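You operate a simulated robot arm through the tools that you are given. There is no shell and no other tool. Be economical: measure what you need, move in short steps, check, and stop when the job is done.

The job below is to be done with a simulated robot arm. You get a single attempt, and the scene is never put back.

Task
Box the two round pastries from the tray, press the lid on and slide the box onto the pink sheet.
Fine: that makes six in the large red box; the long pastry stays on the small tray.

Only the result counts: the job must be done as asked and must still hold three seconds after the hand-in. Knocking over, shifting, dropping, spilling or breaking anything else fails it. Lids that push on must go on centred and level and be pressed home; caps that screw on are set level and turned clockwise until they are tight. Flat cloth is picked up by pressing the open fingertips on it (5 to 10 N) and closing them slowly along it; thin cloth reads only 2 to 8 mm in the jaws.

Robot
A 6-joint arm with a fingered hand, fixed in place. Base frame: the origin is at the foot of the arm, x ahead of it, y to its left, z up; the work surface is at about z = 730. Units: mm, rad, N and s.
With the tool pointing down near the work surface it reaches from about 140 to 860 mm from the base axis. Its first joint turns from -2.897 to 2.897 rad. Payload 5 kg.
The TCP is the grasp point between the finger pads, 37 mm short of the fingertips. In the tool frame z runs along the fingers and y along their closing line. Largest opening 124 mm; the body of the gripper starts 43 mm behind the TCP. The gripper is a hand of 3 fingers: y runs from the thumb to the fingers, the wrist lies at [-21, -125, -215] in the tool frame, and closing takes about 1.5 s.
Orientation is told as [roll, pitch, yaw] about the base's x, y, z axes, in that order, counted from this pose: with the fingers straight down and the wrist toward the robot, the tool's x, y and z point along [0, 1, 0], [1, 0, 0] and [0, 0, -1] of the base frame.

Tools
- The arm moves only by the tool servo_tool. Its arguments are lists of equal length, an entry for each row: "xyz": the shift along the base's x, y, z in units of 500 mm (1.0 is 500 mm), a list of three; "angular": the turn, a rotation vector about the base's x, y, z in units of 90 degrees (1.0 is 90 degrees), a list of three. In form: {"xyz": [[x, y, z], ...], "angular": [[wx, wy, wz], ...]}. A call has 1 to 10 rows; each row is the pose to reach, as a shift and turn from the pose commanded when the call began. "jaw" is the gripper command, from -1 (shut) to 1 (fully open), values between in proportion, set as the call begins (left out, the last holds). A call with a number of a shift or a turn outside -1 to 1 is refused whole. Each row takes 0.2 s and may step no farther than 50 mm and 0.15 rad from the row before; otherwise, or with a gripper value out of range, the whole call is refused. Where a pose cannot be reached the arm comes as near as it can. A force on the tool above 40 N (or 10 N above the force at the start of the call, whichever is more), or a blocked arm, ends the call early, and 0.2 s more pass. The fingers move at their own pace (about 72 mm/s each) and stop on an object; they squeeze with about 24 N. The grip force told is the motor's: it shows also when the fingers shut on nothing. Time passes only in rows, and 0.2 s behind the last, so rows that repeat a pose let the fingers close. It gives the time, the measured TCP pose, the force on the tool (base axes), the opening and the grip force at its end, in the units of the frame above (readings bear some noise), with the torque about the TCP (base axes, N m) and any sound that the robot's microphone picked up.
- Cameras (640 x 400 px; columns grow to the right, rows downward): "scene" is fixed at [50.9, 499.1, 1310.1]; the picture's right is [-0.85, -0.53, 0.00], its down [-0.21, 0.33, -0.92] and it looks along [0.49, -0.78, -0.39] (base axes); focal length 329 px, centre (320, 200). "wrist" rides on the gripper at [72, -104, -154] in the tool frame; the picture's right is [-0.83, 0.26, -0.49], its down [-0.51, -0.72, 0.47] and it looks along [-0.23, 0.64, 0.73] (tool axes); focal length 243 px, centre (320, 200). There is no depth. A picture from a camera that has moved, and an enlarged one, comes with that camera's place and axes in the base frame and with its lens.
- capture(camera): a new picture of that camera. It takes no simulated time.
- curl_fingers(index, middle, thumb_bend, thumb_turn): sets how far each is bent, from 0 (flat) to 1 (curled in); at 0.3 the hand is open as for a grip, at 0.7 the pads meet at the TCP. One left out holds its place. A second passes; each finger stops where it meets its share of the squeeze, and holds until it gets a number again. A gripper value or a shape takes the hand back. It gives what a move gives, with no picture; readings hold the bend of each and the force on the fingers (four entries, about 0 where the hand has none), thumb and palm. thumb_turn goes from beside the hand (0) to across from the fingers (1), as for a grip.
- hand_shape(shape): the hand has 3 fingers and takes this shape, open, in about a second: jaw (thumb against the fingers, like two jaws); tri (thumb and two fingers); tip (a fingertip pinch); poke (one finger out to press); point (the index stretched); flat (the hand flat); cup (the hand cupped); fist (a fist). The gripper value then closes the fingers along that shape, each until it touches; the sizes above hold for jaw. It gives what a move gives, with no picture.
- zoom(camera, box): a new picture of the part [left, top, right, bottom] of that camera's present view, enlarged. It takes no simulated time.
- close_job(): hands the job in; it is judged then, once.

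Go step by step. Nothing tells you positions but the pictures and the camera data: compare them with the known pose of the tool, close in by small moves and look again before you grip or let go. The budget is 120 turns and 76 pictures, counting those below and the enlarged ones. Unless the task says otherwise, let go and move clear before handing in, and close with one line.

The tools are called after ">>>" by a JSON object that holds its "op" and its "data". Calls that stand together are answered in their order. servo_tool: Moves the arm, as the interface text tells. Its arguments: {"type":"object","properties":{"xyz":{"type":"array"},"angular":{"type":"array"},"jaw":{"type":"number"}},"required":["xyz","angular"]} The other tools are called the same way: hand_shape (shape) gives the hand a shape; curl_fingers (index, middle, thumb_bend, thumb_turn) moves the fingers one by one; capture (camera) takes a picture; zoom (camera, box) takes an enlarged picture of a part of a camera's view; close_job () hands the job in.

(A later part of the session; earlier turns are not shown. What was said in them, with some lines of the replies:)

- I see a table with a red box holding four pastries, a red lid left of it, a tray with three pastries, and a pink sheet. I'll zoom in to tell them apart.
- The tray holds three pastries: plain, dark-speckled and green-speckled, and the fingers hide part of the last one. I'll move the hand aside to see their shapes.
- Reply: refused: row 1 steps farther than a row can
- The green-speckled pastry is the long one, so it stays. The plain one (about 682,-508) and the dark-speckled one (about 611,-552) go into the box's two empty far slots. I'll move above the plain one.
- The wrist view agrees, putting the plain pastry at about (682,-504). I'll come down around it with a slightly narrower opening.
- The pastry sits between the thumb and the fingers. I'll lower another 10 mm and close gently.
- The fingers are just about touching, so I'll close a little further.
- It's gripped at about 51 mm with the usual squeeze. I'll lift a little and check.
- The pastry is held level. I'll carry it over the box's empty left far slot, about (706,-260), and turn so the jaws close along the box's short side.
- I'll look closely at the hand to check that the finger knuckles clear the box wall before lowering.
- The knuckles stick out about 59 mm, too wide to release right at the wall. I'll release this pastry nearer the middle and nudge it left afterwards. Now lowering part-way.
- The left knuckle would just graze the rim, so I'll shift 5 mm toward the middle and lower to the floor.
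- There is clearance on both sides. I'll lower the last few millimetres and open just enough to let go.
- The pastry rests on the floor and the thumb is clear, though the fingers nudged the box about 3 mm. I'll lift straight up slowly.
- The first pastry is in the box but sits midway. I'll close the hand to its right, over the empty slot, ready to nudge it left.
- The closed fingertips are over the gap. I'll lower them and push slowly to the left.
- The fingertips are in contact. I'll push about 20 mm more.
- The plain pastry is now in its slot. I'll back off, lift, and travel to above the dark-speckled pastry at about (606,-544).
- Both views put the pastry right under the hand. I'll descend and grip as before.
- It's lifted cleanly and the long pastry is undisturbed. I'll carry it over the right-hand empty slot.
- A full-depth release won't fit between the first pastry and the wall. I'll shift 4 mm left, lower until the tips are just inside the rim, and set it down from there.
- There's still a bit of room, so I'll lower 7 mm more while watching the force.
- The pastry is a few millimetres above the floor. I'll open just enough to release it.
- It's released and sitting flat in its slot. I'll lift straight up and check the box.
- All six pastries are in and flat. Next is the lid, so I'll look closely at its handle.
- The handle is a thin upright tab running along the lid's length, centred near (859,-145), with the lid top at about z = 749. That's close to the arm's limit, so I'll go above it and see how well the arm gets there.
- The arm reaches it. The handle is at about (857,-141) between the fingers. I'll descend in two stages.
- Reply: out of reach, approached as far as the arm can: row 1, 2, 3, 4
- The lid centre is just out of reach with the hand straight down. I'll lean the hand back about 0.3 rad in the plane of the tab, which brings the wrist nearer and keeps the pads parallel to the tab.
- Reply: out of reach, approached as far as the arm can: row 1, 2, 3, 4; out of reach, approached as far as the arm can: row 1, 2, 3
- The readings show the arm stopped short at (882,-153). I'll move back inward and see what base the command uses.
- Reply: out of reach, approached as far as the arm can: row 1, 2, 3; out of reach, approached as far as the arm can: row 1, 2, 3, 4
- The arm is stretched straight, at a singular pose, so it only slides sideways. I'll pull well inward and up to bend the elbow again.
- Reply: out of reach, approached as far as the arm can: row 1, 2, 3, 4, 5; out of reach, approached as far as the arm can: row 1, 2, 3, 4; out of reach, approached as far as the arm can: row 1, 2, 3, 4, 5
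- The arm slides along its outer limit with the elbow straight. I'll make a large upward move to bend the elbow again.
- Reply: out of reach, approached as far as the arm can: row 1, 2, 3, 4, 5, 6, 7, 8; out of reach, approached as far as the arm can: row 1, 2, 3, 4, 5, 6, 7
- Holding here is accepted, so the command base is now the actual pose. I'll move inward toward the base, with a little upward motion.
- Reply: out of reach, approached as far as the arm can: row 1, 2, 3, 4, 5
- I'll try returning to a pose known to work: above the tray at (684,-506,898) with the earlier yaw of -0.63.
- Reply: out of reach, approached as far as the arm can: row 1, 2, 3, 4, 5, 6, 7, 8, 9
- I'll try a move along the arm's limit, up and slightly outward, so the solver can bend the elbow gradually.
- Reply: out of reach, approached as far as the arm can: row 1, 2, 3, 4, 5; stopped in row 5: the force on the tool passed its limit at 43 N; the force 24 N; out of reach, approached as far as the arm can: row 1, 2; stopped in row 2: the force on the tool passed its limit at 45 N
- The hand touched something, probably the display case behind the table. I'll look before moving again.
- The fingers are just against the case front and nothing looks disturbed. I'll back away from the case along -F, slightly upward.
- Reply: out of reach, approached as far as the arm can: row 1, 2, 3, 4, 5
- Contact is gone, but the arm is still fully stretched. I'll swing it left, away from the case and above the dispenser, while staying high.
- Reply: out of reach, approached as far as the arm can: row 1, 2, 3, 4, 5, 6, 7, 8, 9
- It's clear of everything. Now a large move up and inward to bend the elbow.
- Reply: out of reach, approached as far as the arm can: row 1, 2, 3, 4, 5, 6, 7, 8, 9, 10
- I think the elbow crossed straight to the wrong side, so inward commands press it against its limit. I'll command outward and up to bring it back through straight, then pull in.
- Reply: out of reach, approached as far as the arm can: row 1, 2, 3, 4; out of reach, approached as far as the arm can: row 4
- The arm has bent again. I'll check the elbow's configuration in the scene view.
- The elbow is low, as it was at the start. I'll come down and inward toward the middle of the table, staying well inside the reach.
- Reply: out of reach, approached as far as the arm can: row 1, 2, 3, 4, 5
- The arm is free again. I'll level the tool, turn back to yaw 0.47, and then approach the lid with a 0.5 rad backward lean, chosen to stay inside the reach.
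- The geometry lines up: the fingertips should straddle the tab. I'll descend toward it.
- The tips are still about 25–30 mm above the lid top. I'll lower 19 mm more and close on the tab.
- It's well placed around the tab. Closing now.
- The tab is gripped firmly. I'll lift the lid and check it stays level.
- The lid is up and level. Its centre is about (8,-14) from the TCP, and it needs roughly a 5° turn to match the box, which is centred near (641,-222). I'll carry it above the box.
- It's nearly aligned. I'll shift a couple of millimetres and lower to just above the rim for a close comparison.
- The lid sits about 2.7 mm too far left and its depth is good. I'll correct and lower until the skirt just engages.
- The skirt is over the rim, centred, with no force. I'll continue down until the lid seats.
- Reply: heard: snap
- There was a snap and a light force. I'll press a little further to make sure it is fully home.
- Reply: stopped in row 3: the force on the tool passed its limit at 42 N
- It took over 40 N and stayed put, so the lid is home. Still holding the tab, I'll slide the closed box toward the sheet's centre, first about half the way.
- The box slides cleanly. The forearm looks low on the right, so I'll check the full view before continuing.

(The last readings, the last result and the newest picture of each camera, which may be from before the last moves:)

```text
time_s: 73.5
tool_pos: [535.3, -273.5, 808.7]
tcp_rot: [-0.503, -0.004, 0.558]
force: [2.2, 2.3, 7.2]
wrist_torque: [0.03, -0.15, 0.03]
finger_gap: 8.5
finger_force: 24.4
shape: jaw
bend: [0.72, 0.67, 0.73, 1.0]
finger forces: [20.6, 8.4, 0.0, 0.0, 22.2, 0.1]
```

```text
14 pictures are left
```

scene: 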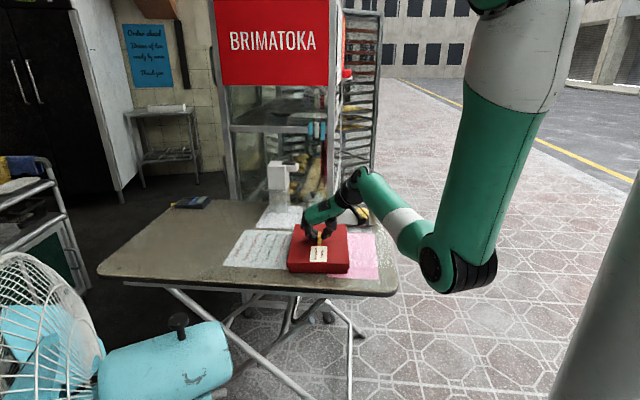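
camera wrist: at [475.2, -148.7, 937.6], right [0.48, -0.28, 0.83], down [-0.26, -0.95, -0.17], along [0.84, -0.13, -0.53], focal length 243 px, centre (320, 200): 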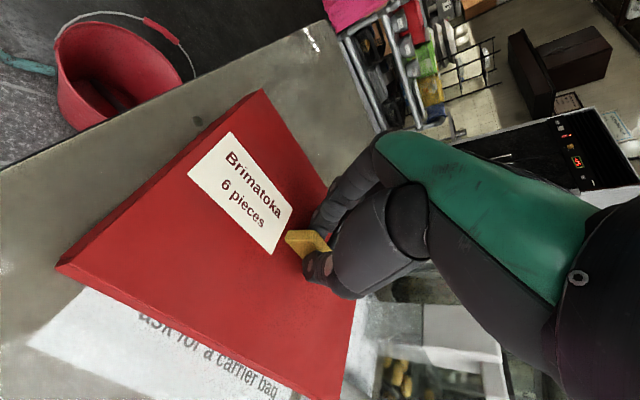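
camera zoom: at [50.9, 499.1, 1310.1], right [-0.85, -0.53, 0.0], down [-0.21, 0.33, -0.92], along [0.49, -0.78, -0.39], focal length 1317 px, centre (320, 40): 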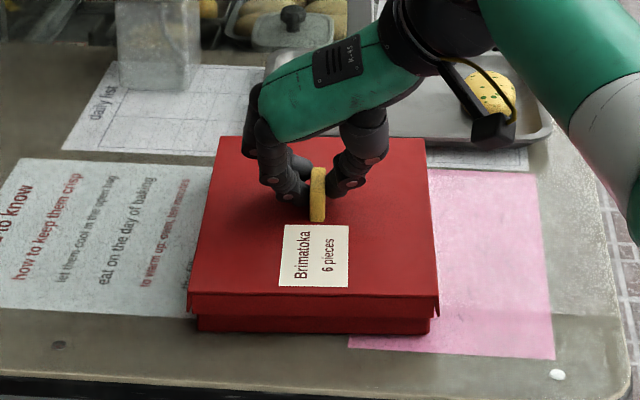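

The elbow is well clear of the table. I'll slide the remaining distance with a slight turn to match the sheet.

>>> {"op": "servo_tool", "data": {"xyz": [[-0.02, -0.0125, 0], [-0.055, -0.0345, 0], [-0.09, -0.056, 0], [-0.125, -0.078, 0], [-0.16, -0.1, 0], [-0.18, -0.1125, 0]], "angular": [[0, 0, -0.005], [0, 0, -0.012], [0, 0, -0.02], [0, 0, -0.028], [0, 0, -0.036], [0, 0, -0.042]]}}

>>> {"op": "zoom", "data": {"camera": "scene", "box": [280, 190, 410, 290]}}

```text
time_s: 74.9
tool_pos: [445.2, -330.5, 808.3]
tcp_rot: [-0.508, -0.009, 0.49]
force: [8.7, 4.9, 25.7]
wrist_torque: [0.13, -0.61, 0.12]
finger_gap: 8.8
finger_force: 23.9
shape: jaw
bend: [0.72, 0.66, 0.73, 1.0]
finger forces: [39.0, 9.4, 0.0, 0.0, 20.9, 0.0]
```

```text
4.00 times, centred on (345, 240) of scene
camera zoom: at [50.9, 499.1, 1310.1], right [-0.85, -0.53, 0.0], down [-0.21, 0.33, -0.92], along [0.49, -0.78, -0.39], focal length 1317 px, centre (220, 40)
```

zoom: 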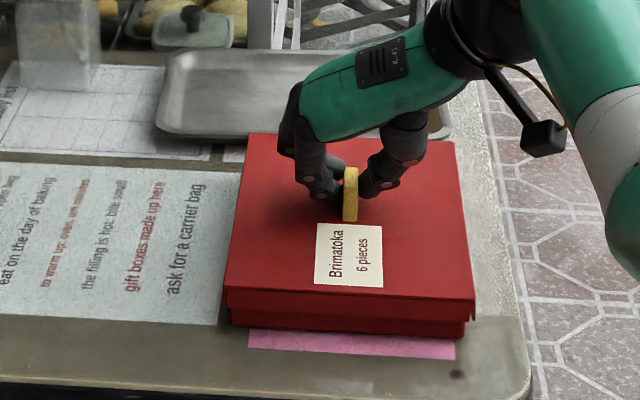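

The box is centred on the sheet. I'll ease the downward pressure and then open the fingers.

>>> {"op": "servo_tool", "data": {"xyz": [[0, 0, 0.002], [0, 0, 0.002]], "angular": [[0, 0, 0], [0, 0, 0]]}}

```text
time_s: 75.5
tool_pos: [444.0, -329.8, 807.8]
tcp_rot: [-0.507, -0.005, 0.493]
force: [8.3, 1.9, 19.5]
wrist_torque: [0.02, -0.49, 0.11]
finger_gap: 8.6
finger_force: 23.8
shape: jaw
bend: [0.72, 0.66, 0.73, 1.0]
finger forces: [32.9, 9.2, 0.0, 0.0, 21.0, 0.0]
```

>>> {"op": "servo_tool", "data": {"xyz": [[0.002, 0.001, 0.004], [0.003, 0.0015, 0.006], [0.003, 0.0015, 0.006]], "angular": [[0, 0, 0], [0, 0, 0], [0, 0, 0]]}}

```text
time_s: 76.3
tool_pos: [445.2, -329.4, 810.7]
tcp_rot: [-0.501, -0.002, 0.491]
force: [-0.7, 0.4, -4.7]
wrist_torque: [0.04, 0.05, 0.04]
finger_gap: 8.2
finger_force: 24.0
shape: jaw
bend: [0.72, 0.67, 0.73, 1.0]
finger forces: [14.0, 7.7, 0.0, 0.0, 22.0, 0.1]
```

The pressure is relieved. I'll open to clear the tab.

>>> {"op": "servo_tool", "data": {"xyz": [[0, 0, -0.001], [0, 0, -0.001], [0, 0, -0.001], [0, 0, -0.001], [0, 0, -0.001]], "angular": [[0, 0, 0], [0, 0, 0], [0, 0, 0], [0, 0, 0], [0, 0, 0]], "jaw": 0.0}}

>>> {"op": "servo_tool", "data": {"xyz": [[0, 0, 0.03], [0, 0.01, 0.09], [0, 0.03, 0.17], [0, 0.05, 0.26], [0, 0.07, 0.34]], "angular": [[0, 0, 0], [0, 0, 0], [0, 0, 0], [0, 0, 0], [0, 0, 0]]}}

>>> {"op": "zoom", "data": {"camera": "scene", "box": [260, 180, 410, 290]}}

>>> {"op": "capture", "data": {"camera": "wrist"}}

```text
time_s: 77.5
tool_pos: [447.5, -330.0, 812.8]
tcp_rot: [-0.505, -0.005, 0.491]
force: [-0.4, -0.8, -0.2]
wrist_torque: [0.02, 0.02, 0.02]
finger_gap: 61.6
finger_force: 0.0
shape: jaw
bend: [0.74, 0.45, 0.69, 1.0]
finger forces: [0.0, 0.1, 0.0, 0.1, 0.1, 0.0]
```

```text
time_s: 78.7
tool_pos: [445.8, -292.2, 982.4]
tcp_rot: [-0.504, -0.006, 0.49]
force: [0.1, -0.5, -0.4]
wrist_torque: [0.0, 0.01, 0.0]
finger_gap: 61.5
finger_force: 0.0
shape: jaw
bend: [0.74, 0.45, 0.69, 1.0]
finger forces: [0.0, 0.1, 0.0, 0.1, 0.0, 0.0]
```

```text
3.64 times, centred on (335, 235) of scene
camera zoom: at [50.9, 499.1, 1310.1], right [-0.85, -0.53, 0.0], down [-0.21, 0.33, -0.92], along [0.49, -0.78, -0.39], focal length 1197 px, centre (266, 73)
```

zoom: 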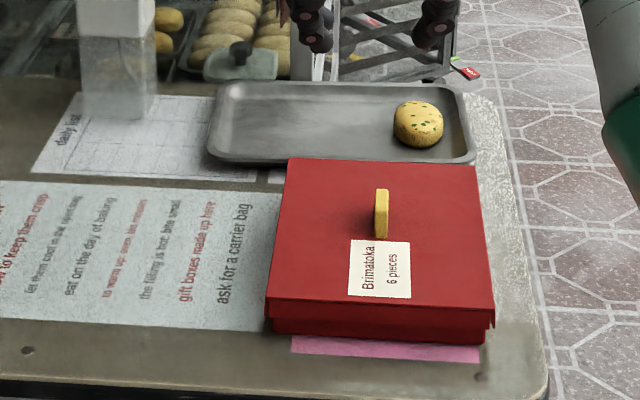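

```text
11 pictures are left
camera wrist: at [288.4, -220.6, 1083.0], right [0.46, -0.31, 0.83], down [-0.32, -0.93, -0.17], along [0.83, -0.19, -0.53], focal length 243 px, centre (320, 200)
```

wrist: 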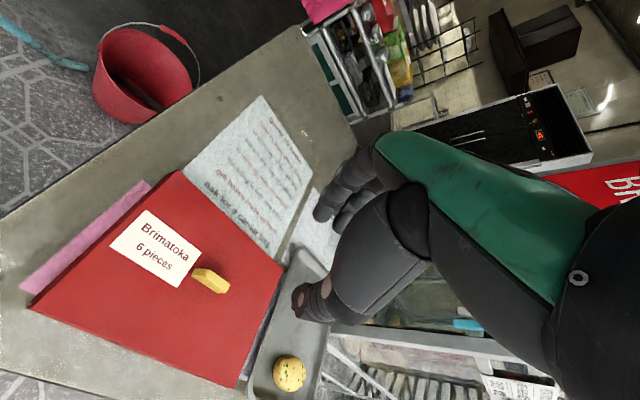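

The box sits on the sheet and the long pastry is still on the tray. One close-up to check the lid is level.

>>> {"op": "zoom", "data": {"camera": "scene", "box": [325, 215, 405, 285]}}

```text
5.71 times, centred on (365, 250) of scene
camera zoom: at [50.9, 499.1, 1310.1], right [-0.85, -0.53, 0.0], down [-0.21, 0.33, -0.92], along [0.49, -0.78, -0.39], focal length 1881 px, centre (63, -86)
```

zoom: 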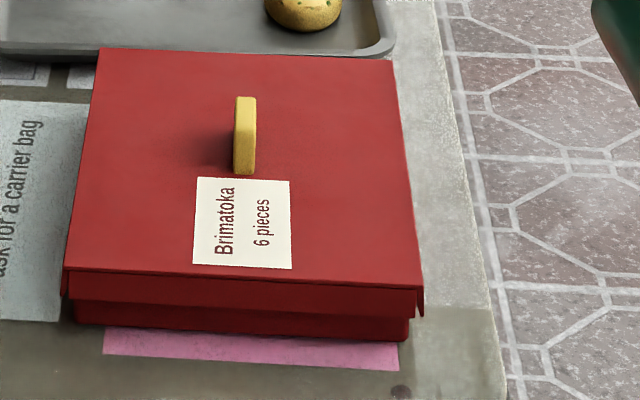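

The lid is level and pressed home, the box is centred on the pink sheet, and the hand is clear. Handing in.

>>> {"op": "close_job", "data": {}}

```text
The job is handed in.
```

I put the two round pastries in the red box to make six, snapped the lid on, and slid the box onto the pink sheet; the long pastry stayed on the tray. While freeing the arm from an overstretched pose, a finger bumped the display case behind the table (just over 40 N), and nothing looked disturbed afterwards.
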